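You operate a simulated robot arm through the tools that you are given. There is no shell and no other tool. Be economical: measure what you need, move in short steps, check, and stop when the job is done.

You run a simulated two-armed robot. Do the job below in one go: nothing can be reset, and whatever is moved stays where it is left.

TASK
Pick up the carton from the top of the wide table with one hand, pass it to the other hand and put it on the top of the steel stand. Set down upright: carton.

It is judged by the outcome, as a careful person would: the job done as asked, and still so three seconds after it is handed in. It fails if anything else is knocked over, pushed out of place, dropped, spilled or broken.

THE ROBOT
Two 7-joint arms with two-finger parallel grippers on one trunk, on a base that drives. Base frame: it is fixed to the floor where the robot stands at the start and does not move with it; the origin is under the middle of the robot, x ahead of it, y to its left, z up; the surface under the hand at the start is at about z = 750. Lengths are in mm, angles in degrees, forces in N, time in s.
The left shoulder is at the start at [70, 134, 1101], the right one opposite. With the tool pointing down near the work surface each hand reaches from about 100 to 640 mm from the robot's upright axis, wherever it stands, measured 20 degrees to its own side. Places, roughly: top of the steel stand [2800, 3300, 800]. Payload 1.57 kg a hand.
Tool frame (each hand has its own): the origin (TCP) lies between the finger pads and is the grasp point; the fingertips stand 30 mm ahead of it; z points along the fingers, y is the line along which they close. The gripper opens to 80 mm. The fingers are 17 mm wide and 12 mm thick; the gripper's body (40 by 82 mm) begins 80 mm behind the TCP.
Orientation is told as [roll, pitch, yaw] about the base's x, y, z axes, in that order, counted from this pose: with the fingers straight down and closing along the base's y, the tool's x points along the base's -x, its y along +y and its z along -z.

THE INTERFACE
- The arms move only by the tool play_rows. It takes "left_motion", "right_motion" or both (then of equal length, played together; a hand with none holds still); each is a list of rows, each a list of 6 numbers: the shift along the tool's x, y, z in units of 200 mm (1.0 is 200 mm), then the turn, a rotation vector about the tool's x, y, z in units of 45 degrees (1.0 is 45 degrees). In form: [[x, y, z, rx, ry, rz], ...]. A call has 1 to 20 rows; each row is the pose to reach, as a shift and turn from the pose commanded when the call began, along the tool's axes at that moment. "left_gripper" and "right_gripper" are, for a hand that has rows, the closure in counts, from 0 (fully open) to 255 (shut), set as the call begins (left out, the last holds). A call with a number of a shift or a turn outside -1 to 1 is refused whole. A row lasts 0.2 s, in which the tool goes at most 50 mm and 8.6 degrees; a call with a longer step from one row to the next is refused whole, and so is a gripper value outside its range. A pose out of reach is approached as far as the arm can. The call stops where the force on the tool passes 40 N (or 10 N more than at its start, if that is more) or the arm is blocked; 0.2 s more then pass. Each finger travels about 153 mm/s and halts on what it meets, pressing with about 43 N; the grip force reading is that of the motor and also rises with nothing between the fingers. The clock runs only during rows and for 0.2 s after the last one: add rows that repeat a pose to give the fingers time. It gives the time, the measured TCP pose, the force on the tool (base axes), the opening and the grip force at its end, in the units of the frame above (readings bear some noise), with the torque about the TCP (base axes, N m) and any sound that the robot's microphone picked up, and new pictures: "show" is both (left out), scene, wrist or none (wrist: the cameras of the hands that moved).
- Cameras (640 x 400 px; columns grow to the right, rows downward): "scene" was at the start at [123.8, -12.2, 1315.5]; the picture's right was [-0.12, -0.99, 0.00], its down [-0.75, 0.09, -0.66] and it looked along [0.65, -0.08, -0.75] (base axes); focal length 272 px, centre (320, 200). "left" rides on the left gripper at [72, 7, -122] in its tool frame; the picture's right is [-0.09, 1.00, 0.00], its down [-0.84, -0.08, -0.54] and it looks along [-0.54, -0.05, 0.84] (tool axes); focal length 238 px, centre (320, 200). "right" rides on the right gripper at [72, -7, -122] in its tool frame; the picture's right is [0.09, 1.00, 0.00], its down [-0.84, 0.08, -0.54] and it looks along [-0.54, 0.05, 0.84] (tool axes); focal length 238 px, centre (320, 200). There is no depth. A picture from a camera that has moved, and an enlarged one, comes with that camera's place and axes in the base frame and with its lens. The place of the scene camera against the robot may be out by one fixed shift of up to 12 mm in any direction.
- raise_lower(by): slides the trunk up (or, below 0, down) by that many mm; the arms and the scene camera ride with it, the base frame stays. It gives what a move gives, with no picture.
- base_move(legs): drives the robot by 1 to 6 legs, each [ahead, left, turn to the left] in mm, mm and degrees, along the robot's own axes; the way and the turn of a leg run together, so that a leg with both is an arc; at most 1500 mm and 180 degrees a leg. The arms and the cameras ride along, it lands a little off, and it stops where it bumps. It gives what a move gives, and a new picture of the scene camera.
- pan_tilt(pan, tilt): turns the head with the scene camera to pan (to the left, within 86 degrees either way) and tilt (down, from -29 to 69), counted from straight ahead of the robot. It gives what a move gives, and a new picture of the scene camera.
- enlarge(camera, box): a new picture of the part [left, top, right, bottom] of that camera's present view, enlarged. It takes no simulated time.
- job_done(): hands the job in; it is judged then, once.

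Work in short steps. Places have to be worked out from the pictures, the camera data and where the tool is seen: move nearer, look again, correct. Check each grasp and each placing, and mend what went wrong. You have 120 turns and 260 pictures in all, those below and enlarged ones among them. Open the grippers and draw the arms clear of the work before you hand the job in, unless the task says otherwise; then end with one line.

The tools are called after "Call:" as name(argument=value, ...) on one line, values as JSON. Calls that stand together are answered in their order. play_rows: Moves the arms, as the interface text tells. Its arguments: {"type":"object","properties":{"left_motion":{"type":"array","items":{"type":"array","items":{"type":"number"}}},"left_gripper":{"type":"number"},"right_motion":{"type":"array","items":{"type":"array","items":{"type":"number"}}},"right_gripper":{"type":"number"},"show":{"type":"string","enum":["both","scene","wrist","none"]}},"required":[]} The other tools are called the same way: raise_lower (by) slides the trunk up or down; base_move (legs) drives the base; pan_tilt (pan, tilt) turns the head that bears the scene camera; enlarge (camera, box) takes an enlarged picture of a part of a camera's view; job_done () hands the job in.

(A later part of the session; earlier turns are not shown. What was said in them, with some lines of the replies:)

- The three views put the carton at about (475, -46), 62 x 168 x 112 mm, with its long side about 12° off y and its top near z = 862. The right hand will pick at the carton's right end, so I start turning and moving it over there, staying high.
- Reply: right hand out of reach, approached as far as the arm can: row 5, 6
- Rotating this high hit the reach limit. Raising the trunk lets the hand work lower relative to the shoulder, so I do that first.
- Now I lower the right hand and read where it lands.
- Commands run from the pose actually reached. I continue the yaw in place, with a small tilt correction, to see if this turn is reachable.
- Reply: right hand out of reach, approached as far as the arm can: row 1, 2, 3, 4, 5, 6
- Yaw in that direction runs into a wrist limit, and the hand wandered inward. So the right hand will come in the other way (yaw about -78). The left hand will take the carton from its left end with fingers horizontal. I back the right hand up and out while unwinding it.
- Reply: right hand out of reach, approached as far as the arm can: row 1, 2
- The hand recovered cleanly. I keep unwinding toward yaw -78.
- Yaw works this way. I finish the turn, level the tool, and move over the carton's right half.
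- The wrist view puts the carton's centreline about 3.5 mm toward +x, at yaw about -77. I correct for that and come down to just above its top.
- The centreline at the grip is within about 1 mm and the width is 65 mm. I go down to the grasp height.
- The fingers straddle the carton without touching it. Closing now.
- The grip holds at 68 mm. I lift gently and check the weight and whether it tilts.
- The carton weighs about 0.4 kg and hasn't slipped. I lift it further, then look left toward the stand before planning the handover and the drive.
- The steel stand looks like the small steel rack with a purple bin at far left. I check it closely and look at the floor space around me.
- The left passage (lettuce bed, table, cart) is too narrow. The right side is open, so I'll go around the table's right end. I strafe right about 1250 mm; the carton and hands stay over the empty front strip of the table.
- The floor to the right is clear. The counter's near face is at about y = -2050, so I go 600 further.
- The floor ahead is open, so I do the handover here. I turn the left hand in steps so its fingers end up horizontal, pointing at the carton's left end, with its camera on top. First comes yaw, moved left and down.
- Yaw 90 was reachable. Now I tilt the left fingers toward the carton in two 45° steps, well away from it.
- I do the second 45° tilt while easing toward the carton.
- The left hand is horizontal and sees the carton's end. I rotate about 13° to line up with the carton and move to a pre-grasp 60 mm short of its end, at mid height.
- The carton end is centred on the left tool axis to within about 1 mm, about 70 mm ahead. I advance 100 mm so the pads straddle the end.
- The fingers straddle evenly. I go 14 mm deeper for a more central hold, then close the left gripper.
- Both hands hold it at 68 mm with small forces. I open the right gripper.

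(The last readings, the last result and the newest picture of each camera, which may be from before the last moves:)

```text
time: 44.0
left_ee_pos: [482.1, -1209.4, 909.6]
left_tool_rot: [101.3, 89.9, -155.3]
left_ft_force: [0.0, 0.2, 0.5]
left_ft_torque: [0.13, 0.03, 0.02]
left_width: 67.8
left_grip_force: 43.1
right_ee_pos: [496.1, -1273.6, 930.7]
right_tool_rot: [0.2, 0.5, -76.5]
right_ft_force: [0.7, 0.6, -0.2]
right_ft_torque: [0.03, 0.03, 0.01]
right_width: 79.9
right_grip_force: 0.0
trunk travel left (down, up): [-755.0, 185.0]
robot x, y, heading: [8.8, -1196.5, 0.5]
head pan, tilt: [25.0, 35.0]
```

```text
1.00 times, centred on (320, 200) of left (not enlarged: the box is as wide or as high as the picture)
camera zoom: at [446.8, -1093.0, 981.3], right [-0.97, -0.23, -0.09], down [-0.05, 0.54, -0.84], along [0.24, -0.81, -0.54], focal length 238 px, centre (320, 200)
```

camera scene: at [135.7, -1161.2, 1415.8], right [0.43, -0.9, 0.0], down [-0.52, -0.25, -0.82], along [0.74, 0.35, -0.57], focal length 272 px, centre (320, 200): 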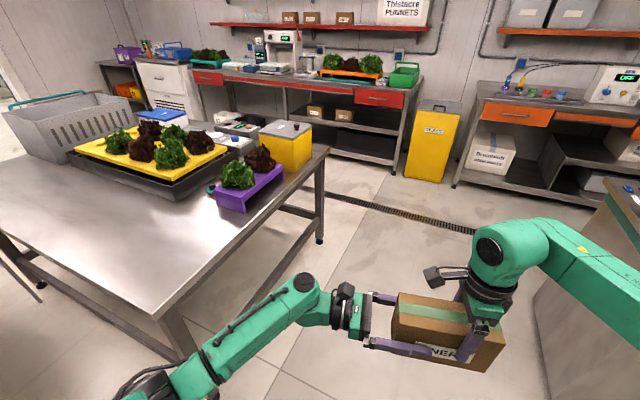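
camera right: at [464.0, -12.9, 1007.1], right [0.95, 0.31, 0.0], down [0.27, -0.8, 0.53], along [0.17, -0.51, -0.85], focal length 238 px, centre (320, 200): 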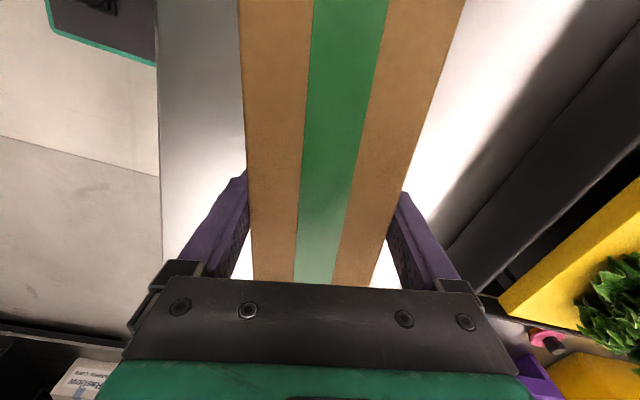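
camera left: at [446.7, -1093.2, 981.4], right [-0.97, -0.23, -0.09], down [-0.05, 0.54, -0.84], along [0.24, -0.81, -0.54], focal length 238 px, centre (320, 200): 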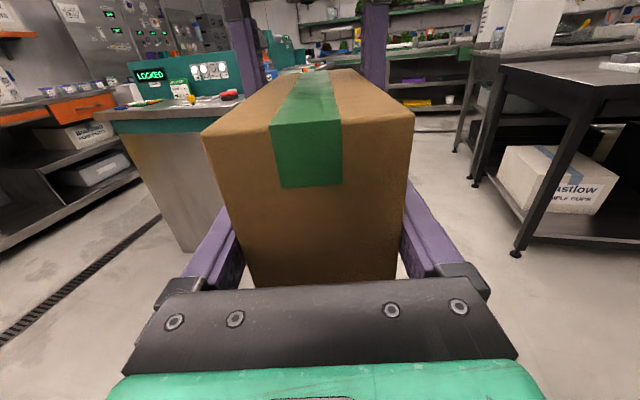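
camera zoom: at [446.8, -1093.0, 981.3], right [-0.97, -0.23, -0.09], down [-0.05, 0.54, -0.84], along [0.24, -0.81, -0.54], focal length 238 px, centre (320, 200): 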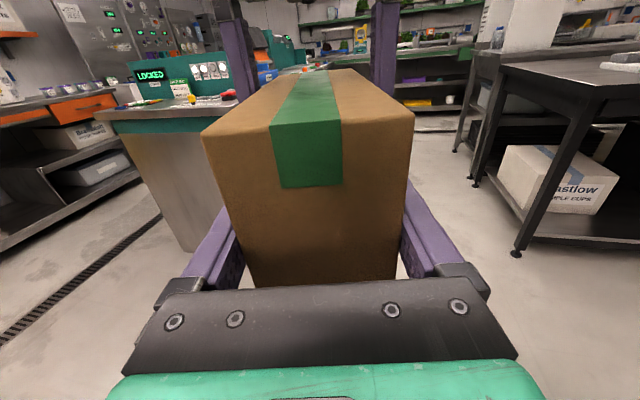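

The carton stays put. I lift the right hand straight up, clear of it.

Call:
play_rows(right_motion=[[0, 0, -0.1, 0, 0, 0], [0, 0, -0.2, 0, 0, 0], [0, 0, -0.35, 0, 0, 0], [0, 0, -0.5, 0, 0, 0], [0, 0, -0.6, 0, 0, 0]], show="scene")

```text
time: 45.2
left_ee_pos: [480.6, -1209.2, 909.8]
left_tool_rot: [112.1, 89.9, -144.4]
left_ft_force: [-0.1, 1.2, 0.2]
left_ft_torque: [0.14, 0.03, 0.0]
left_width: 67.6
left_grip_force: 42.8
right_ee_pos: [494.1, -1273.8, 1052.9]
right_tool_rot: [0.1, 0.6, -76.4]
right_ft_force: [0.6, -0.2, 0.5]
right_ft_torque: [0.0, -0.01, 0.01]
right_width: 79.9
right_grip_force: 0.1
trunk travel left (down, up): [-755.0, 185.0]
robot x, y, heading: [10.3, -1196.9, 0.5]
head pan, tilt: [25.0, 35.0]
camera scene: at [135.5, -1161.5, 1415.8], right [0.43, -0.9, 0.0], down [-0.52, -0.25, -0.82], along [0.74, 0.35, -0.57], focal length 272 px, centre (320, 200)
```

scene: 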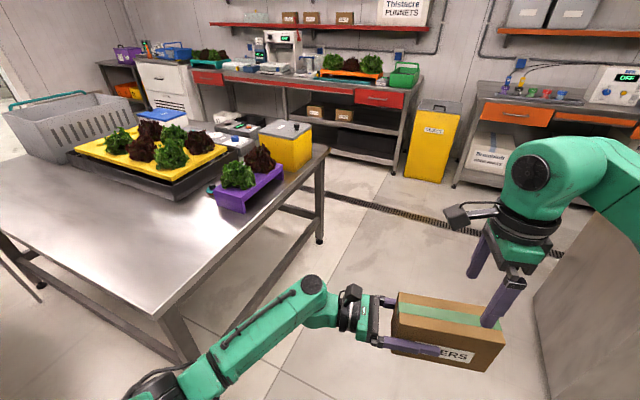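

The handover is done; the left hand alone holds the carton, and it's level. I tuck the right hand back toward the body for driving.

Call:
play_rows(right_motion=[[-0.1, -0.1, -0.05, 0, 0, -0.12], [-0.2, -0.22, -0.05, 0, 0, -0.25], [-0.3, -0.36, -0.05, 0, 0, -0.4], [-0.4, -0.52, -0.05, 0, 0, -0.58], [-0.5, -0.66, -0.05, 0, 0, -0.74], [-0.58, -0.8, -0.05, 0, 0, -0.9]], show="none")

Call:
pan_tilt(pan=0, tilt=35)

Call:
pan_tilt(pan=-40, tilt=40)

```text
time: 46.6
left_ee_pos: [478.4, -1210.4, 911.7]
left_tool_rot: [-78.3, 90.0, 25.1]
left_ft_force: [-0.4, 0.4, -0.1]
left_ft_torque: [0.12, 0.02, -0.01]
left_width: 67.8
left_grip_force: 42.7
right_ee_pos: [365.9, -1426.2, 1061.1]
right_tool_rot: [0.5, 0.4, -35.8]
right_ft_force: [0.2, -0.8, 0.1]
right_ft_torque: [0.04, -0.01, 0.04]
right_width: 80.0
right_grip_force: 0.1
trunk travel left (down, up): [-755.0, 185.0]
robot x, y, heading: [8.7, -1192.1, 0.5]
head pan, tilt: [25.0, 35.0]
```

```text
time: 47.5
left_ee_pos: [480.8, -1209.4, 910.6]
left_tool_rot: [106.2, 90.0, -150.4]
left_ft_force: [0.9, 0.4, 0.1]
left_ft_torque: [0.09, 0.06, -0.01]
left_width: 67.7
left_grip_force: 42.5
right_ee_pos: [367.9, -1425.8, 1061.0]
right_tool_rot: [0.6, 0.3, -36.0]
right_ft_force: [-0.6, 0.8, 0.4]
right_ft_torque: [-0.01, -0.01, 0.02]
right_width: 80.0
right_grip_force: 0.1
trunk travel left (down, up): [-755.0, 185.0]
robot x, y, heading: [11.5, -1197.2, 0.3]
head pan, tilt: [0.0, 35.0]
camera scene: at [144.4, -1198.6, 1415.8], right [0.01, -1.0, 0.0], down [-0.57, 0.0, -0.82], along [0.82, 0.01, -0.57], focal length 272 px, centre (320, 200)
```

scene: 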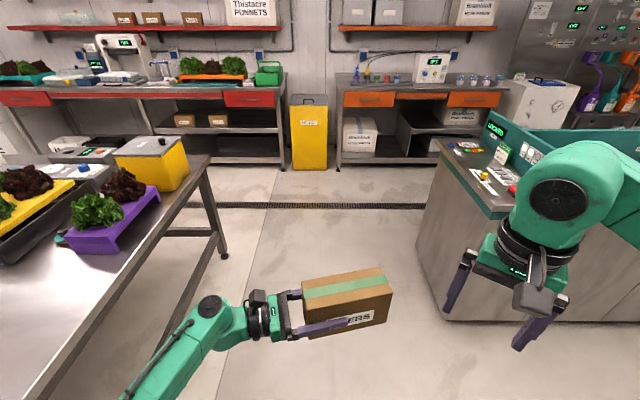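

```text
time: 48.6
left_ee_pos: [480.8, -1209.5, 909.7]
left_tool_rot: [106.8, 89.8, -149.8]
left_ft_force: [0.1, 0.1, 1.5]
left_ft_torque: [0.13, 0.07, 0.01]
left_width: 68.0
left_grip_force: 43.0
right_ee_pos: [367.1, -1425.5, 1060.7]
right_tool_rot: [0.5, 0.3, -36.1]
right_ft_force: [0.2, 0.6, 0.0]
right_ft_torque: [0.0, -0.01, 0.01]
right_width: 80.2
right_grip_force: 0.2
trunk travel left (down, up): [-755.0, 185.0]
robot x, y, heading: [13.9, -1198.6, 0.6]
head pan, tilt: [-40.0, 40.0]
camera scene: at [121.8, -1253.5, 1408.3], right [-0.64, -0.77, 0.0], down [-0.5, 0.41, -0.77], along [0.59, -0.49, -0.64], focal length 272 px, centre (320, 200)
```

scene: 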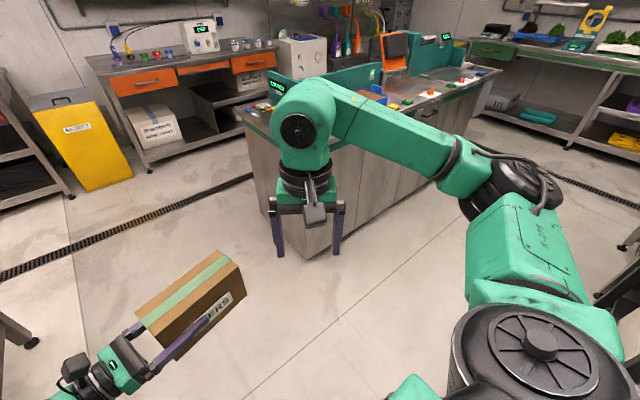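

The lane between the table (y > -576) and the counter (y < -1850) is clear. I drive forward along its middle in two legs, looking ahead.

Call:
pan_tilt(pan=30, tilt=30)

Call:
base_move(legs=[[950, -40, 0]])

```text
time: 50.0
left_ee_pos: [479.6, -1210.1, 910.6]
left_tool_rot: [102.9, 89.8, -153.8]
left_ft_force: [0.4, -0.5, -0.1]
left_ft_torque: [0.1, 0.05, 0.01]
left_width: 67.6
left_grip_force: 42.6
right_ee_pos: [366.0, -1425.3, 1060.6]
right_tool_rot: [0.5, 0.3, -36.0]
right_ft_force: [-0.5, 0.3, -0.7]
right_ft_torque: [0.02, 0.0, 0.02]
right_width: 80.3
right_grip_force: 0.0
trunk travel left (down, up): [-755.0, 185.0]
robot x, y, heading: [9.3, -1199.7, 0.3]
head pan, tilt: [30.0, 30.0]
camera scene: at [134.3, -1153.8, 1423.6], right [0.51, -0.86, 0.0], down [-0.43, -0.25, -0.87], along [0.75, 0.44, -0.5], focal length 272 px, centre (320, 200)
```

scene: 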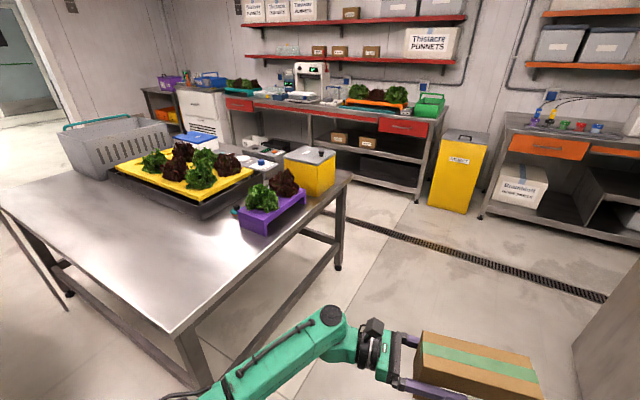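

```text
time: 54.8
left_ee_pos: [1402.4, -1257.0, 909.9]
left_tool_rot: [113.6, 90.0, -143.7]
left_ft_force: [0.4, 0.0, 0.0]
left_ft_torque: [0.13, 0.02, 0.04]
left_width: 68.0
left_grip_force: 43.2
right_ee_pos: [1285.9, -1471.2, 1061.1]
right_tool_rot: [0.5, 0.4, -36.8]
right_ft_force: [0.3, -0.8, -0.4]
right_ft_torque: [0.01, 0.01, -0.03]
right_width: 79.8
right_grip_force: 0.0
trunk travel left (down, up): [-755.0, 185.0]
robot x, y, heading: [931.7, -1238.9, -0.5]
head pan, tilt: [30.0, 30.0]
camera scene: at [1056.1, -1196.6, 1423.6], right [0.49, -0.87, 0.0], down [-0.43, -0.25, -0.87], along [0.75, 0.43, -0.5], focal length 272 px, centre (320, 200)
```

scene: 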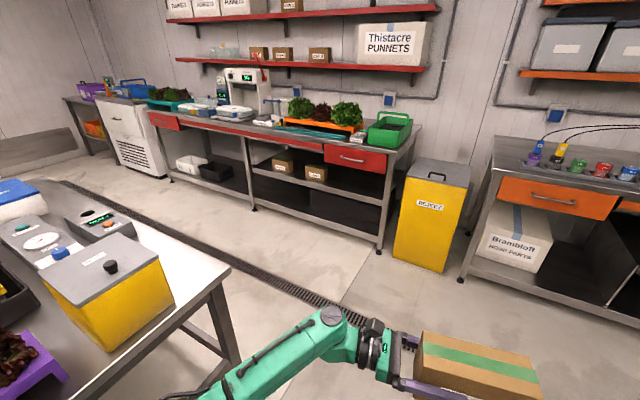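

The corridor beyond the table spans x from about 1480 to 2700. I go on to x of about 1880.

Call:
base_move(legs=[[960, 0, 0.5]])

Call:
pan_tilt(pan=75, tilt=25)

```text
time: 59.8
left_ee_pos: [2351.5, -1246.8, 910.7]
left_tool_rot: [103.9, 89.9, -152.3]
left_ft_force: [-0.6, 0.4, -0.5]
left_ft_torque: [0.16, 0.04, -0.01]
left_width: 68.0
left_grip_force: 43.0
right_ee_pos: [2239.7, -1461.8, 1061.2]
right_tool_rot: [0.6, 0.4, -35.7]
right_ft_force: [-0.1, 0.3, -0.7]
right_ft_torque: [0.02, -0.03, 0.01]
right_width: 79.9
right_grip_force: 0.1
trunk travel left (down, up): [-755.0, 185.0]
robot x, y, heading: [1882.1, -1237.8, 0.6]
head pan, tilt: [30.0, 30.0]
camera scene: at [2005.3, -1192.2, 1423.6], right [0.51, -0.86, 0.0], down [-0.43, -0.25, -0.87], along [0.74, 0.44, -0.5], focal length 272 px, centre (320, 200)
```

scene: 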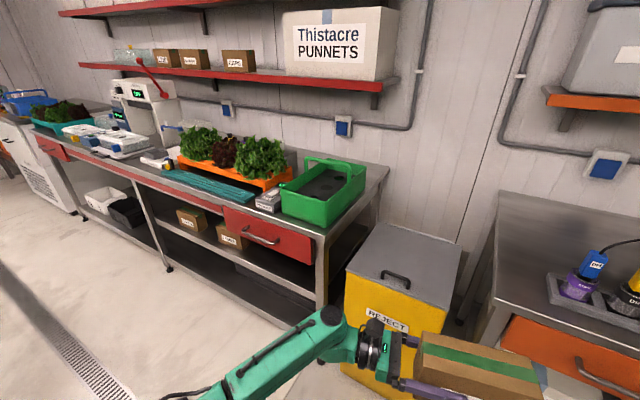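

```text
time: 60.9
left_ee_pos: [2352.4, -1246.3, 909.1]
left_tool_rot: [91.5, 90.0, -164.9]
left_ft_force: [0.2, -0.4, 0.1]
left_ft_torque: [0.1, 0.05, -0.01]
left_width: 67.8
left_grip_force: 43.3
right_ee_pos: [2240.6, -1461.3, 1061.2]
right_tool_rot: [0.4, 0.3, -35.7]
right_ft_force: [-0.4, 0.6, -0.4]
right_ft_torque: [-0.03, -0.02, 0.0]
right_width: 79.9
right_grip_force: 0.0
trunk travel left (down, up): [-755.0, 185.0]
robot x, y, heading: [1879.1, -1231.1, 0.4]
head pan, tilt: [75.0, 25.0]
camera scene: at [1950.8, -1149.0, 1431.6], right [0.97, -0.25, 0.0], down [-0.11, -0.41, -0.91], along [0.23, 0.88, -0.42], focal length 272 px, centre (320, 200)
```

scene: 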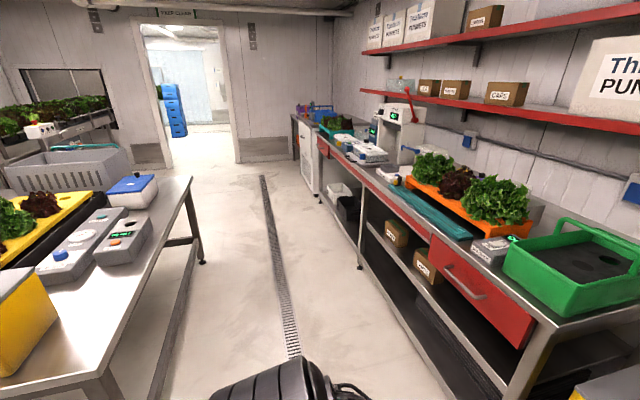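

The corridor along +y is clear and wide enough to strafe with heading 0. I move up to x of about 1980 and strafe left.

Call:
base_move(legs=[[100, 0, -0.4], [0, 1400, 0]])

```text
time: 68.6
left_ee_pos: [2452.1, 136.2, 909.8]
left_tool_rot: [88.6, 89.9, -168.6]
left_ft_force: [0.8, -0.6, -2.5]
left_ft_torque: [0.11, 0.04, -0.01]
left_width: 68.0
left_grip_force: 43.1
right_ee_pos: [2337.2, -79.0, 1061.5]
right_tool_rot: [0.6, 0.3, -36.7]
right_ft_force: [-0.5, -0.3, -0.3]
right_ft_torque: [0.01, 0.01, -0.01]
right_width: 80.1
right_grip_force: 0.0
trunk travel left (down, up): [-755.0, 185.0]
robot x, y, heading: [1981.7, 153.8, -0.1]
head pan, tilt: [75.0, 25.0]
camera scene: at [2052.9, 239.0, 1431.6], right [0.96, -0.26, 0.0], down [-0.11, -0.41, -0.91], along [0.24, 0.87, -0.42], focal length 272 px, centre (320, 200)
```

scene: 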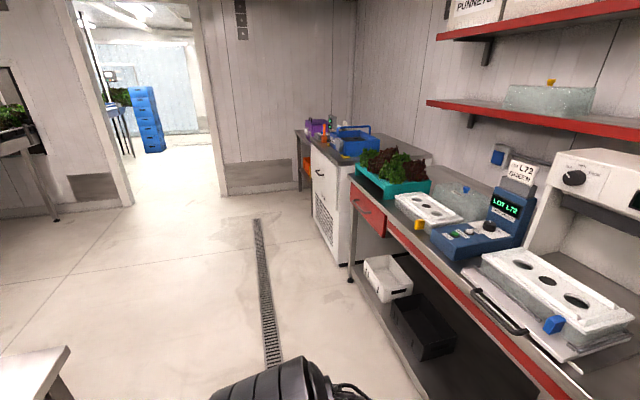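

Still clear; the chiller and stand continue along the same wall line. I strafe another 1400.

Call:
base_move(legs=[[0, 1400, 0]])

```text
time: 75.7
left_ee_pos: [2460.4, 1567.2, 909.6]
left_tool_rot: [84.0, 89.9, -173.4]
left_ft_force: [-0.5, 1.4, -3.4]
left_ft_torque: [0.13, 0.04, 0.0]
left_width: 68.1
left_grip_force: 43.1
right_ee_pos: [2343.7, 1354.7, 1060.9]
right_tool_rot: [0.5, 0.4, -36.9]
right_ft_force: [-0.6, -0.6, -0.2]
right_ft_torque: [0.01, -0.03, 0.02]
right_width: 79.8
right_grip_force: 0.0
trunk travel left (down, up): [-755.0, 185.0]
robot x, y, heading: [1986.6, 1585.7, -0.1]
head pan, tilt: [75.0, 25.0]
camera scene: at [2060.2, 1672.6, 1431.6], right [0.96, -0.27, 0.0], down [-0.11, -0.41, -0.91], along [0.24, 0.87, -0.42], focal length 272 px, centre (320, 200)
```

scene: 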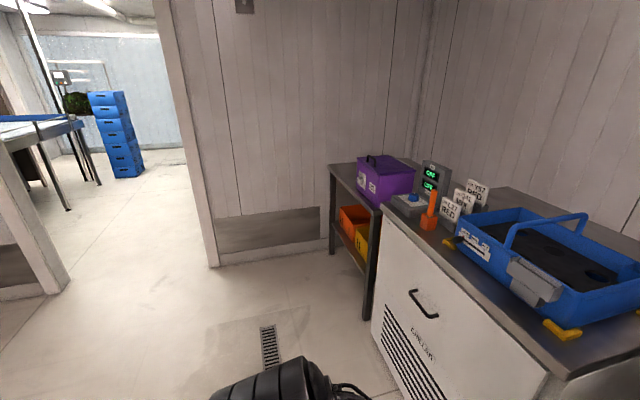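

The stand spans y of about 2830–3570 with its front at x of about 2680, the purple bin on its near/back part, and the end wall at y of about 3820. To avoid the wall I'll point the left fingers more forward. I back off first to get room.

Call:
base_move(legs=[[-250, 500, 0]])

Call:
play_rows(left_motion=[[0, 0.04, 0, 0.15, 0, 0], [0, 0.08, 0, 0.3, 0, 0], [0, 0.12, 0, 0.45, 0, 0], [0, 0.16, 0, 0.6, 0, 0], [0, 0.2, 0, 0.75, 0, 0], [0, 0.24, 0, 0.9, 0, 0], [0, 0.24, 0, 1.0, 0, 0]], show="none")

Call:
pan_tilt(pan=45, tilt=25)

```text
time: 79.0
left_ee_pos: [2215.8, 2072.4, 910.5]
left_tool_rot: [72.1, 89.9, 174.9]
left_ft_force: [0.3, 0.0, -3.3]
left_ft_torque: [0.12, 0.04, 0.01]
left_width: 67.9
left_grip_force: 43.1
right_ee_pos: [2099.9, 1859.0, 1061.1]
right_tool_rot: [0.5, 0.5, -36.7]
right_ft_force: [0.5, 0.0, 0.2]
right_ft_torque: [-0.03, 0.02, 0.01]
right_width: 80.0
right_grip_force: 0.0
trunk travel left (down, up): [-755.0, 185.0]
robot x, y, heading: [1745.8, 2093.3, 0.2]
head pan, tilt: [75.0, 25.0]
camera scene: at [1815.0, 2177.8, 1431.6], right [0.96, -0.26, 0.0], down [-0.11, -0.41, -0.91], along [0.24, 0.87, -0.42], focal length 272 px, centre (320, 200)
```

scene: 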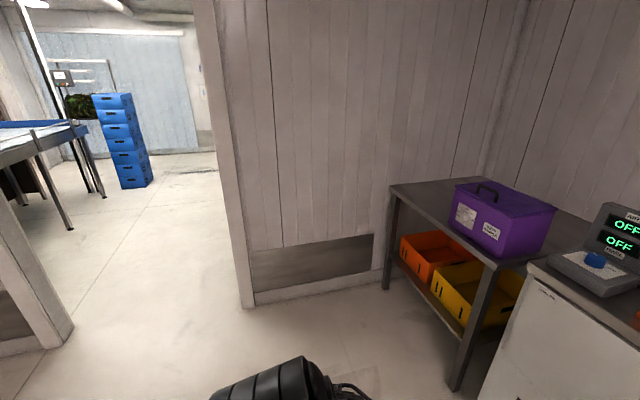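

```text
time: 80.6
left_ee_pos: [2167.7, 2062.6, 909.2]
left_tool_rot: [-23.7, 89.9, 124.1]
left_ft_force: [0.0, -0.4, -4.0]
left_ft_torque: [0.06, 0.11, 0.02]
left_width: 67.8
left_grip_force: 43.0
right_ee_pos: [2099.1, 1860.4, 1060.5]
right_tool_rot: [0.6, 0.4, -36.7]
right_ft_force: [-0.2, -0.1, -0.3]
right_ft_torque: [-0.02, -0.03, -0.02]
right_width: 80.2
right_grip_force: 0.1
trunk travel left (down, up): [-755.0, 185.0]
robot x, y, heading: [1744.2, 2094.0, -0.1]
head pan, tilt: [75.0, 25.0]
```

```text
time: 81.5
left_ee_pos: [2167.5, 2064.3, 910.0]
left_tool_rot: [37.9, 89.9, -174.3]
left_ft_force: [0.5, -0.3, -2.6]
left_ft_torque: [0.05, 0.09, 0.0]
left_width: 67.8
left_grip_force: 42.9
right_ee_pos: [2097.7, 1859.2, 1061.4]
right_tool_rot: [0.5, 0.5, -36.7]
right_ft_force: [0.1, -0.8, 0.4]
right_ft_torque: [0.0, 0.01, 0.03]
right_width: 80.2
right_grip_force: 0.1
trunk travel left (down, up): [-755.0, 185.0]
robot x, y, heading: [1741.4, 2090.5, -0.2]
head pan, tilt: [45.0, 25.0]
camera scene: at [1855.7, 2154.3, 1431.6], right [0.7, -0.71, 0.0], down [-0.3, -0.3, -0.91], along [0.64, 0.64, -0.42], focal length 272 px, centre (320, 200)
```

scene: 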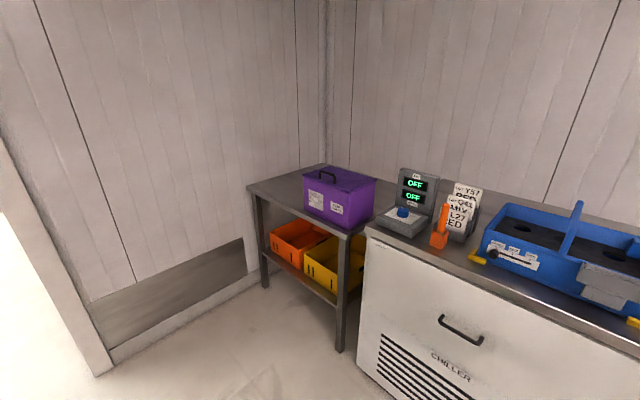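

The stand top spans about x 2650–3300, y 2790–3600. The purple bin is on its near-right part (y < 3060), so the area around (2810, 3330) is free. I raise the trunk a little, then strafe left and go forward.

Call:
raise_lower(by=40)

Call:
base_move(legs=[[0, 1060, 0], [250, 0, 0]])

Call:
pan_tilt(pan=15, tilt=42)

```text
time: 82.3
left_ee_pos: [2168.6, 2063.8, 949.4]
left_tool_rot: [32.3, 89.9, 179.9]
left_ft_force: [-0.4, 0.1, -3.6]
left_ft_torque: [0.09, 0.12, 0.0]
left_width: 67.5
left_grip_force: 43.5
right_ee_pos: [2098.0, 1858.6, 1100.2]
right_tool_rot: [0.5, 0.4, -36.7]
right_ft_force: [-0.3, -0.7, -0.5]
right_ft_torque: [0.04, 0.0, -0.02]
right_width: 80.0
right_grip_force: 0.0
trunk travel left (down, up): [-795.0, 145.0]
robot x, y, heading: [1741.9, 2092.9, -0.1]
head pan, tilt: [45.0, 25.0]
```

```text
time: 89.2
left_ee_pos: [2413.1, 3130.4, 950.1]
left_tool_rot: [56.9, 90.0, -154.5]
left_ft_force: [0.0, -0.5, -3.8]
left_ft_torque: [0.03, 0.09, -0.03]
left_width: 67.9
left_grip_force: 43.7
right_ee_pos: [2347.7, 2926.3, 1101.3]
right_tool_rot: [0.6, 0.4, -35.7]
right_ft_force: [0.0, 0.2, 0.1]
right_ft_torque: [-0.02, 0.01, 0.02]
right_width: 79.8
right_grip_force: 0.1
trunk travel left (down, up): [-795.0, 145.0]
robot x, y, heading: [1984.7, 3153.6, 0.6]
head pan, tilt: [45.0, 25.0]
camera scene: at [2100.0, 3216.7, 1471.7], right [0.71, -0.7, 0.0], down [-0.3, -0.3, -0.91], along [0.63, 0.65, -0.42], focal length 272 px, centre (320, 200)
```

scene: 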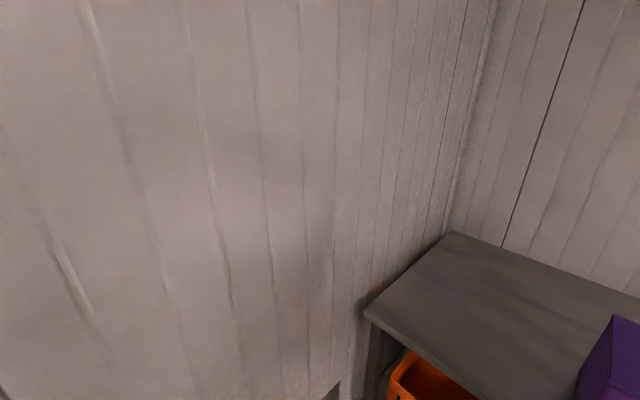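

```text
time: 90.2
left_ee_pos: [2414.2, 3131.6, 949.2]
left_tool_rot: [34.8, 90.0, -176.6]
left_ft_force: [0.2, -0.7, -3.3]
left_ft_torque: [0.11, 0.1, 0.01]
left_width: 68.0
left_grip_force: 42.9
right_ee_pos: [2348.1, 2925.9, 1101.4]
right_tool_rot: [0.4, 0.4, -35.8]
right_ft_force: [-1.1, 0.4, -0.1]
right_ft_torque: [0.01, -0.01, -0.04]
right_width: 79.9
right_grip_force: 0.0
trunk travel left (down, up): [-795.0, 145.0]
robot x, y, heading: [1994.1, 3152.6, 0.4]
head pan, tilt: [15.0, 42.0]
camera scene: at [2117.2, 3173.3, 1445.4], right [0.27, -0.96, 0.0], down [-0.64, -0.18, -0.74], along [0.72, 0.2, -0.67], focal length 272 px, centre (320, 200)
```

scene: 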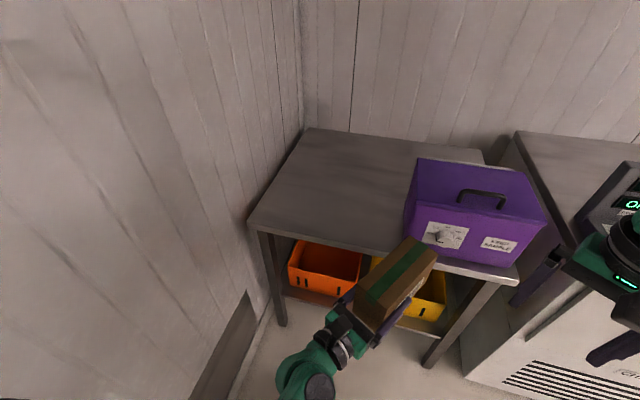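

The left half of the stand is free: y 3100–3560, with the bin edge at y of about 3074. I shift the left hand 200 mm left before driving in, so the carton tip stays clear of the bin.

Call:
play_rows(left_motion=[[0, -0.17, -0.1, 0, 0, 0], [0, -0.34, -0.2, 0, 0, 0], [0, -0.51, -0.3, 0, 0, 0], [0, -0.68, -0.41, 0, 0, 0], [0, -0.859, -0.513, 0, 0, 0], [0, -0.859, -0.513, 0, 0, 0]], show="scene")

Call:
pan_tilt(pan=75, tilt=55)

```text
time: 91.5
left_ee_pos: [2418.8, 3331.7, 949.0]
left_tool_rot: [22.8, 89.9, 171.4]
left_ft_force: [0.4, 0.6, -3.4]
left_ft_torque: [0.06, 0.13, -0.02]
left_width: 67.8
left_grip_force: 43.0
right_ee_pos: [2350.8, 2926.8, 1101.2]
right_tool_rot: [0.4, 0.4, -35.8]
right_ft_force: [-0.1, 1.0, -0.6]
right_ft_torque: [0.01, -0.01, 0.01]
right_width: 80.2
right_grip_force: 0.2
trunk travel left (down, up): [-795.0, 145.0]
robot x, y, heading: [1989.9, 3151.5, 0.2]
head pan, tilt: [15.0, 42.0]
camera scene: at [2118.0, 3173.7, 1445.3], right [0.27, -0.96, 0.0], down [-0.65, -0.18, -0.74], along [0.72, 0.2, -0.67], focal length 272 px, centre (320, 200)
```

scene: 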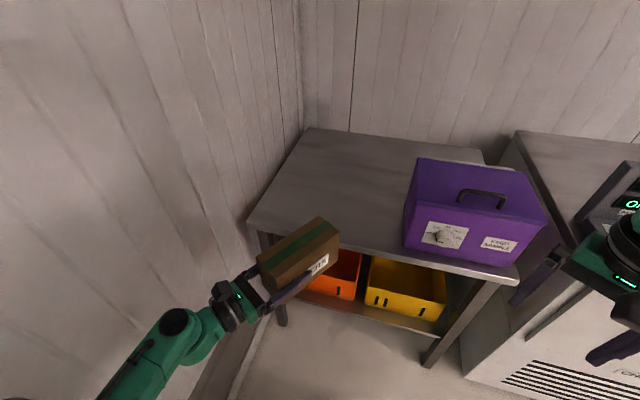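

```text
time: 92.8
left_ee_pos: [2419.4, 3329.7, 949.8]
left_tool_rot: [42.7, 89.9, -168.8]
left_ft_force: [-0.3, -0.8, -2.9]
left_ft_torque: [0.06, 0.09, -0.02]
left_width: 68.0
left_grip_force: 42.9
right_ee_pos: [2349.5, 2926.0, 1101.7]
right_tool_rot: [0.5, 0.4, -35.8]
right_ft_force: [0.4, 0.1, 0.2]
right_ft_torque: [0.02, -0.02, 0.0]
right_width: 80.2
right_grip_force: 0.0
trunk travel left (down, up): [-795.0, 145.0]
robot x, y, heading: [1993.5, 3151.2, 0.6]
head pan, tilt: [75.0, 55.0]
camera scene: at [2055.0, 3220.9, 1427.6], right [0.97, -0.25, 0.0], down [-0.2, -0.79, -0.57], along [0.14, 0.56, -0.82], focal length 272 px, centre (320, 200)
```

scene: 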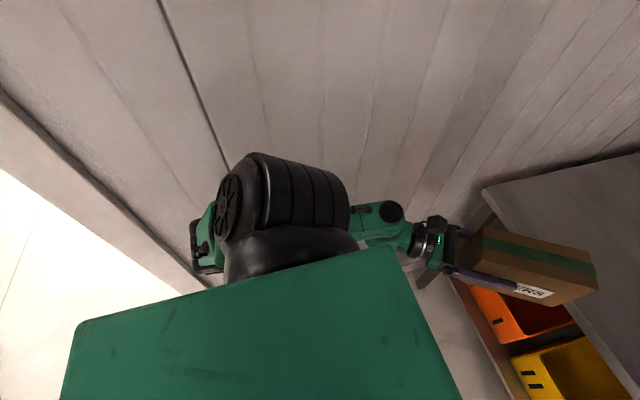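

The left elbow has about 200 mm to the wall. I drive forward 200 mm over the stand's edge with the carton bottom at about z = 897.

Call:
base_move(legs=[[205, 0, -0.4]])

Call:
pan_tilt(pan=15, tilt=42)

```text
time: 94.5
left_ee_pos: [2623.8, 3326.6, 949.6]
left_tool_rot: [66.8, 90.0, -145.1]
left_ft_force: [-0.3, 0.0, -2.8]
left_ft_torque: [0.07, 0.12, -0.03]
left_width: 67.8
left_grip_force: 42.6
right_ee_pos: [2547.7, 2923.3, 1102.4]
right_tool_rot: [0.5, 0.4, -36.5]
right_ft_force: [-0.1, 0.4, 0.0]
right_ft_torque: [0.01, 0.0, -0.01]
right_width: 80.0
right_grip_force: 0.1
trunk travel left (down, up): [-795.0, 145.0]
robot x, y, heading: [2196.9, 3154.4, 0.0]
head pan, tilt: [75.0, 55.0]
camera scene: at [2257.8, 3221.3, 1427.7], right [0.97, -0.26, 0.0], down [-0.21, -0.79, -0.57], along [0.15, 0.55, -0.82], focal length 272 px, centre (320, 200)
```

scene: 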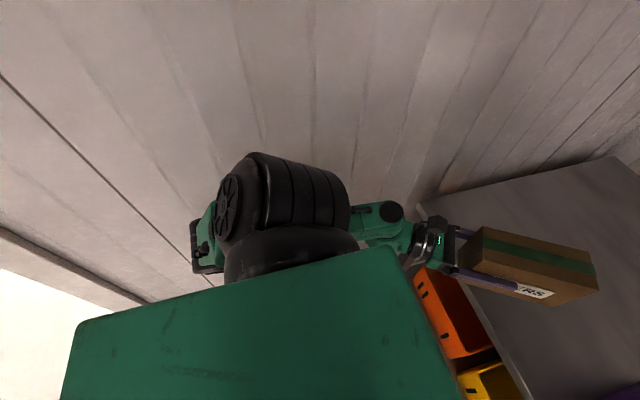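

```text
time: 95.8
left_ee_pos: [2625.1, 3327.5, 949.8]
left_tool_rot: [39.6, 89.9, -172.4]
left_ft_force: [0.0, 0.6, -3.5]
left_ft_torque: [0.1, 0.09, -0.03]
left_width: 67.8
left_grip_force: 43.1
right_ee_pos: [2550.0, 2923.3, 1101.1]
right_tool_rot: [0.5, 0.4, -36.4]
right_ft_force: [0.6, -0.3, -0.3]
right_ft_torque: [0.0, -0.03, -0.02]
right_width: 79.7
right_grip_force: 0.0
trunk travel left (down, up): [-795.0, 145.0]
robot x, y, heading: [2198.2, 3151.7, -0.3]
head pan, tilt: [15.0, 42.0]
camera scene: at [2322.0, 3173.3, 1445.3], right [0.26, -0.97, 0.0], down [-0.65, -0.17, -0.74], along [0.72, 0.19, -0.67], focal length 272 px, centre (320, 200)
```

scene: 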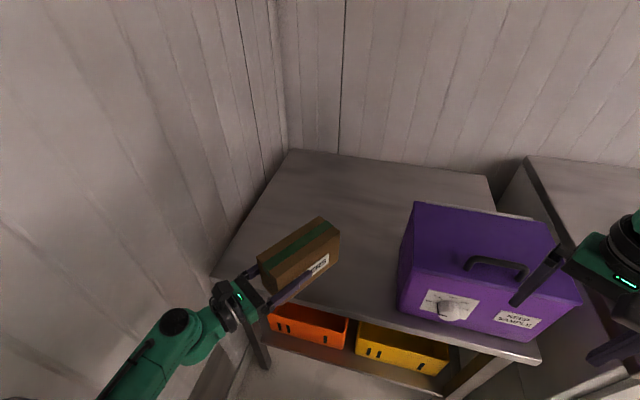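

There's plenty of free surface. I extend the hand forward 115 mm so the whole carton is about 35 mm inside the stand's edge while the wrist stays off the edge.

Call:
play_rows(left_motion=[[0, -0.06, 0.1, 0, 0, 0], [0, -0.12, 0.2, 0, 0, 0], [0, -0.18, 0.3, 0, 0, 0], [0, -0.24, 0.4, 0, 0, 0], [0, -0.3, 0.49, 0, 0, 0], [0, -0.3, 0.49, 0, 0, 0]], show="both")

```text
time: 97.2
left_ee_pos: [2740.7, 3325.4, 948.3]
left_tool_rot: [46.0, 89.8, -166.1]
left_ft_force: [-0.4, -0.6, -3.1]
left_ft_torque: [0.08, 0.11, 0.03]
left_width: 67.9
left_grip_force: 42.9
right_ee_pos: [2550.6, 2922.3, 1100.4]
right_tool_rot: [0.4, 0.3, -36.4]
right_ft_force: [0.3, 0.2, -0.6]
right_ft_torque: [-0.03, -0.05, 0.0]
right_width: 80.0
right_grip_force: 0.0
trunk travel left (down, up): [-795.0, 145.0]
robot x, y, heading: [2195.1, 3153.1, -0.0]
head pan, tilt: [15.0, 42.0]
camera scene: at [2321.2, 3173.3, 1445.4], right [0.26, -0.97, 0.0], down [-0.65, -0.17, -0.74], along [0.72, 0.19, -0.67], focal length 272 px, centre (320, 200)
camera left: at [2633.5, 3383.7, 1020.0], right [-0.53, -0.84, -0.09], down [-0.42, 0.35, -0.84], along [0.74, -0.4, -0.54], focal length 238 px, centre (320, 200)
```

scene: 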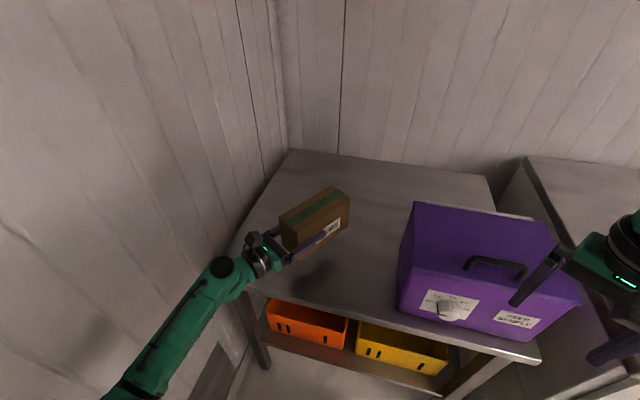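
left: 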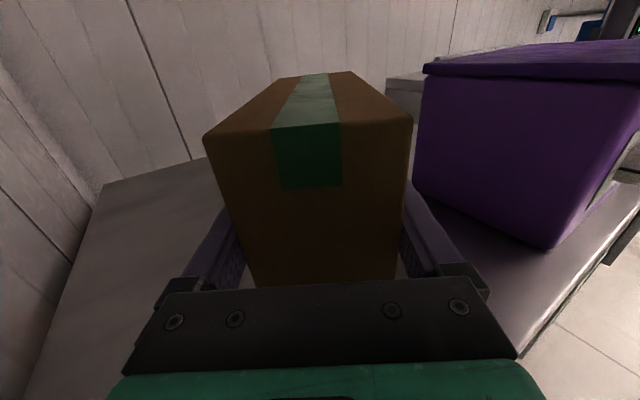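

The carton is well placed, clear of the bin. I lower it 75 mm first, to about 20 mm above the expected contact.

Call:
play_rows(left_motion=[[-0.1, 0, 0, 0, 0, 0], [-0.2, 0, 0, 0, 0, 0], [-0.3, 0, 0, 0, 0, 0], [-0.375, 0, 0, 0, 0, 0], [-0.375, 0, 0, 0, 0, 0]], show="both")

```text
time: 98.4
left_ee_pos: [2740.1, 3326.1, 874.8]
left_tool_rot: [42.1, 89.9, -169.9]
left_ft_force: [0.6, 0.3, -2.7]
left_ft_torque: [0.06, 0.13, -0.02]
left_width: 67.8
left_grip_force: 42.9
right_ee_pos: [2550.0, 2923.7, 1101.9]
right_tool_rot: [0.6, 0.4, -36.4]
right_ft_force: [0.9, 0.2, -0.4]
right_ft_torque: [0.02, 0.01, 0.02]
right_width: 79.9
right_grip_force: 0.0
trunk travel left (down, up): [-795.0, 145.0]
robot x, y, heading: [2195.2, 3155.6, -0.1]
head pan, tilt: [15.0, 42.0]
camera scene: at [2321.7, 3173.3, 1445.3], right [0.26, -0.97, 0.0], down [-0.65, -0.17, -0.74], along [0.72, 0.19, -0.67], focal length 272 px, centre (320, 200)
camera left: at [2633.6, 3385.6, 946.0], right [-0.53, -0.84, -0.09], down [-0.42, 0.35, -0.84], along [0.74, -0.4, -0.54], focal length 238 px, centre (320, 200)
```

scene: 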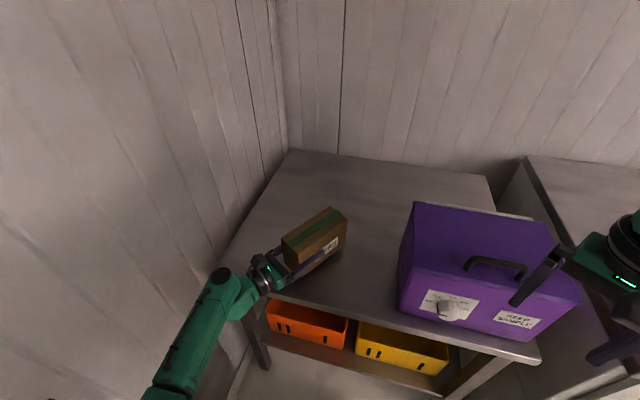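
left: 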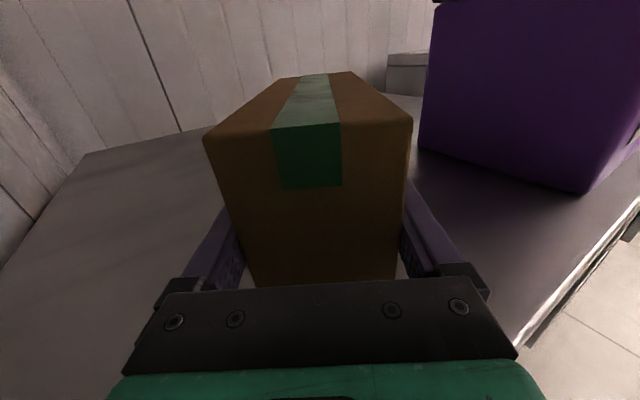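

Now I lower it slowly, 3 mm a row, watching the force for contact.

Call:
play_rows(left_motion=[[-0.015, 0, 0, 0, 0, 0], [-0.03, 0, 0, 0, 0, 0], [-0.045, 0, 0, 0, 0, 0], [-0.06, 0, 0, 0, 0, 0], [-0.075, 0, 0, 0, 0, 0], [-0.09, 0, 0, 0, 0, 0]], show="none")

```text
time: 99.8
left_ee_pos: [2739.6, 3326.0, 856.4]
left_tool_rot: [41.1, 89.8, -171.0]
left_ft_force: [0.4, -0.2, -4.3]
left_ft_torque: [0.11, 0.13, -0.02]
left_width: 67.7
left_grip_force: 42.9
right_ee_pos: [2549.4, 2923.1, 1100.7]
right_tool_rot: [0.5, 0.5, -36.4]
right_ft_force: [0.3, -0.2, 0.3]
right_ft_torque: [-0.01, 0.02, -0.02]
right_width: 80.0
right_grip_force: 0.2
trunk travel left (down, up): [-795.0, 145.0]
robot x, y, heading: [2194.5, 3151.1, 0.0]
head pan, tilt: [15.0, 42.0]
```

No contact yet, so I continue with 1.5 mm rows.

Call:
play_rows(left_motion=[[-0.008, 0, 0, 0, 0, 0], [-0.015, 0, 0, 0, 0, 0], [-0.022, 0, 0, 0, 0, 0], [-0.03, 0, 0, 0, 0, 0]], show="wrist")

```text
time: 100.8
left_ee_pos: [2739.8, 3326.9, 853.7]
left_tool_rot: [-176.0, 89.7, -28.0]
left_ft_force: [2.6, 1.4, 13.1]
left_ft_torque: [-0.58, -0.27, 0.05]
left_width: 67.8
left_grip_force: 42.7
right_ee_pos: [2547.4, 2922.7, 1101.6]
right_tool_rot: [0.6, 0.3, -36.5]
right_ft_force: [-0.4, -0.8, 0.3]
right_ft_torque: [-0.01, 0.02, -0.01]
right_width: 79.9
right_grip_force: 0.0
trunk travel left (down, up): [-795.0, 145.0]
robot x, y, heading: [2189.4, 3151.3, 0.1]
head pan, tilt: [15.0, 42.0]
camera left: at [2632.8, 3384.4, 924.3], right [-0.53, -0.84, -0.09], down [-0.41, 0.35, -0.84], along [0.74, -0.4, -0.54], focal length 238 px, centre (320, 200)
```

left: 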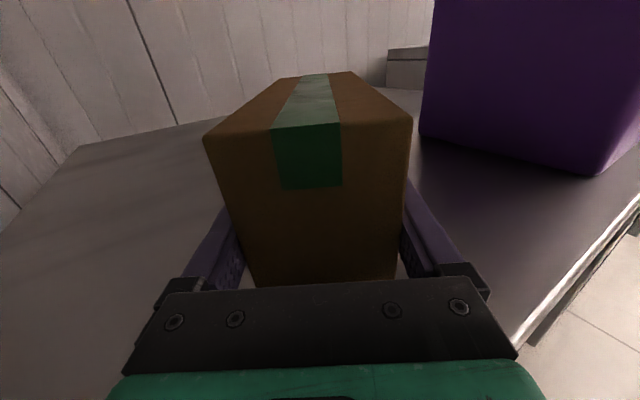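

Contact at z of about 853 with 13 N. I ease the press by 1.5 mm, then open the left gripper.

Call:
play_rows(left_motion=[[0.008, 0, 0, 0, 0, 0], [0.008, 0, 0, 0, 0, 0]], show="none")

Call:
play_rows(left_motion=[[0, 0, 0, 0, 0, 0], [0, 0, 0, 0, 0, 0], [0, 0, 0, 0, 0, 0]], left_gripper=0, show="both")

```text
time: 101.4
left_ee_pos: [2739.2, 3326.1, 853.8]
left_tool_rot: [-168.4, 89.9, -20.4]
left_ft_force: [5.1, 0.1, 12.0]
left_ft_torque: [-0.67, -1.23, 0.35]
left_width: 68.0
left_grip_force: 43.3
right_ee_pos: [2549.3, 2922.4, 1101.2]
right_tool_rot: [0.5, 0.4, -36.5]
right_ft_force: [-0.4, -0.3, 0.1]
right_ft_torque: [-0.01, -0.02, -0.02]
right_width: 80.1
right_grip_force: 0.1
trunk travel left (down, up): [-795.0, 145.0]
robot x, y, heading: [2192.6, 3151.9, -0.2]
head pan, tilt: [15.0, 42.0]
```

```text
time: 102.2
left_ee_pos: [2739.9, 3326.6, 850.6]
left_tool_rot: [33.7, 89.9, -178.3]
left_ft_force: [-0.1, 0.5, -0.6]
left_ft_torque: [0.0, 0.03, -0.02]
left_width: 80.0
left_grip_force: 0.0
right_ee_pos: [2548.7, 2923.6, 1101.7]
right_tool_rot: [0.5, 0.4, -36.4]
right_ft_force: [0.3, 0.4, -0.3]
right_ft_torque: [-0.02, 0.03, -0.01]
right_width: 80.1
right_grip_force: 0.0
trunk travel left (down, up): [-795.0, 145.0]
robot x, y, heading: [2195.2, 3152.5, 0.1]
head pan, tilt: [15.0, 42.0]
camera scene: at [2321.4, 3173.1, 1445.3], right [0.26, -0.97, 0.0], down [-0.65, -0.17, -0.74], along [0.72, 0.19, -0.67], focal length 272 px, centre (320, 200)
camera left: at [2633.3, 3384.3, 923.0], right [-0.53, -0.84, -0.09], down [-0.42, 0.35, -0.84], along [0.74, -0.4, -0.54], focal length 238 px, centre (320, 200)
```

scene: 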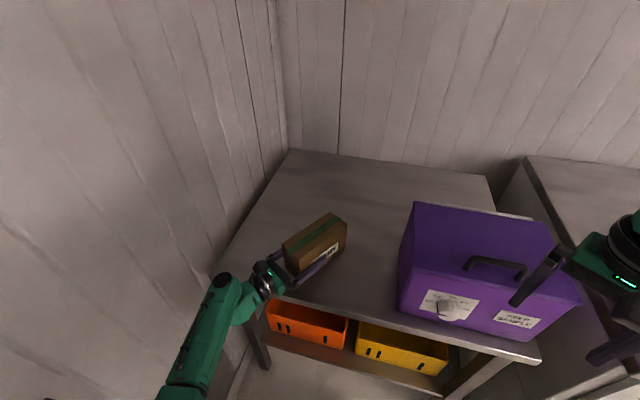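
left: 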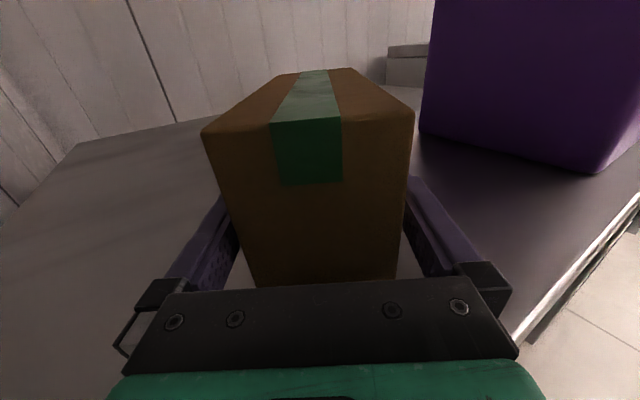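

The carton is released and standing. I draw the left hand straight back along its fingers.

Call:
play_rows(left_motion=[[0, 0, -0.1, 0, 0, 0], [0, 0, -0.2, 0, 0, 0], [0, 0, -0.35, 0, 0, 0], [0, 0, -0.5, 0, 0, 0], [0, 0, -0.65, 0, 0, 0]], show="both")

```text
time: 103.4
left_ee_pos: [2629.5, 3397.3, 852.0]
left_tool_rot: [1.9, 89.9, 150.0]
left_ft_force: [0.0, 0.8, -0.5]
left_ft_torque: [-0.03, 0.01, -0.01]
left_width: 80.4
left_grip_force: 0.1
right_ee_pos: [2548.8, 2924.4, 1100.8]
right_tool_rot: [0.5, 0.4, -36.4]
right_ft_force: [-0.1, 0.2, 0.1]
right_ft_torque: [-0.02, -0.02, 0.0]
right_width: 80.0
right_grip_force: 0.1
trunk travel left (down, up): [-795.0, 145.0]
robot x, y, heading: [2191.0, 3150.6, 0.0]
head pan, tilt: [15.0, 42.0]
camera scene: at [2320.2, 3173.3, 1445.5], right [0.26, -0.97, 0.0], down [-0.65, -0.17, -0.74], along [0.72, 0.19, -0.67], focal length 272 px, centre (320, 200)
camera left: at [2522.9, 3453.8, 924.0], right [-0.53, -0.84, -0.09], down [-0.42, 0.35, -0.84], along [0.74, -0.4, -0.54], focal length 238 px, centre (320, 200)
```

scene: 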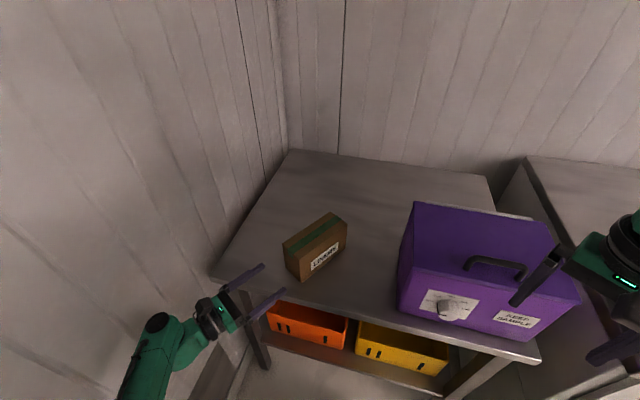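
left: 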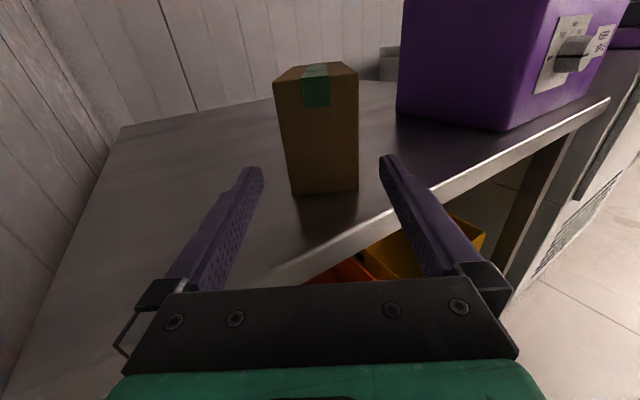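

The carton stands upright on the stand, clear of the edge and the bin. I back the robot off so both arms are clear.

Call:
base_move(legs=[[-250, 0, 0]])

```text
time: 105.2
left_ee_pos: [2384.3, 3395.6, 852.1]
left_tool_rot: [36.5, 89.9, -175.6]
left_ft_force: [0.0, 0.1, -0.3]
left_ft_torque: [-0.01, 0.01, -0.01]
left_width: 79.8
left_grip_force: 0.1
right_ee_pos: [2303.8, 2922.8, 1101.2]
right_tool_rot: [0.5, 0.5, -36.2]
right_ft_force: [-0.3, -0.2, -0.3]
right_ft_torque: [0.0, 0.0, 0.02]
right_width: 80.1
right_grip_force: 0.1
trunk travel left (down, up): [-795.0, 145.0]
robot x, y, heading: [1944.6, 3153.8, -0.0]
head pan, tilt: [15.0, 42.0]
camera scene: at [2075.1, 3173.0, 1445.2], right [0.26, -0.97, 0.0], down [-0.65, -0.17, -0.74], along [0.72, 0.19, -0.67], focal length 272 px, centre (320, 200)
```

scene: 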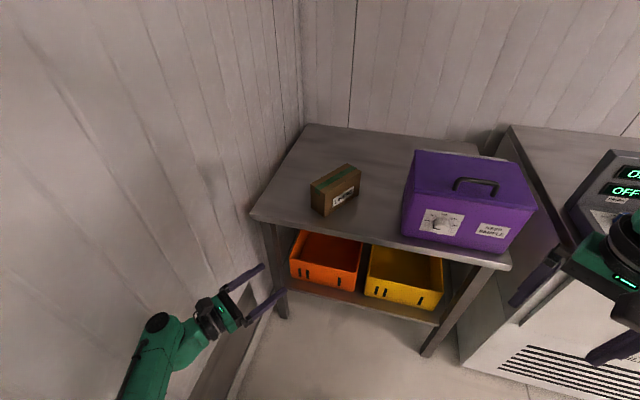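

The carton is upright on the stand, both grippers are open and the arms are clear. I hand the job in.

Call:
job_done()

```text
The job is handed in.
```

The right hand picked up the carton and passed it to the left, which set it upright on top of the steel stand; I saw nothing else disturbed along the way, and the job is handed in.
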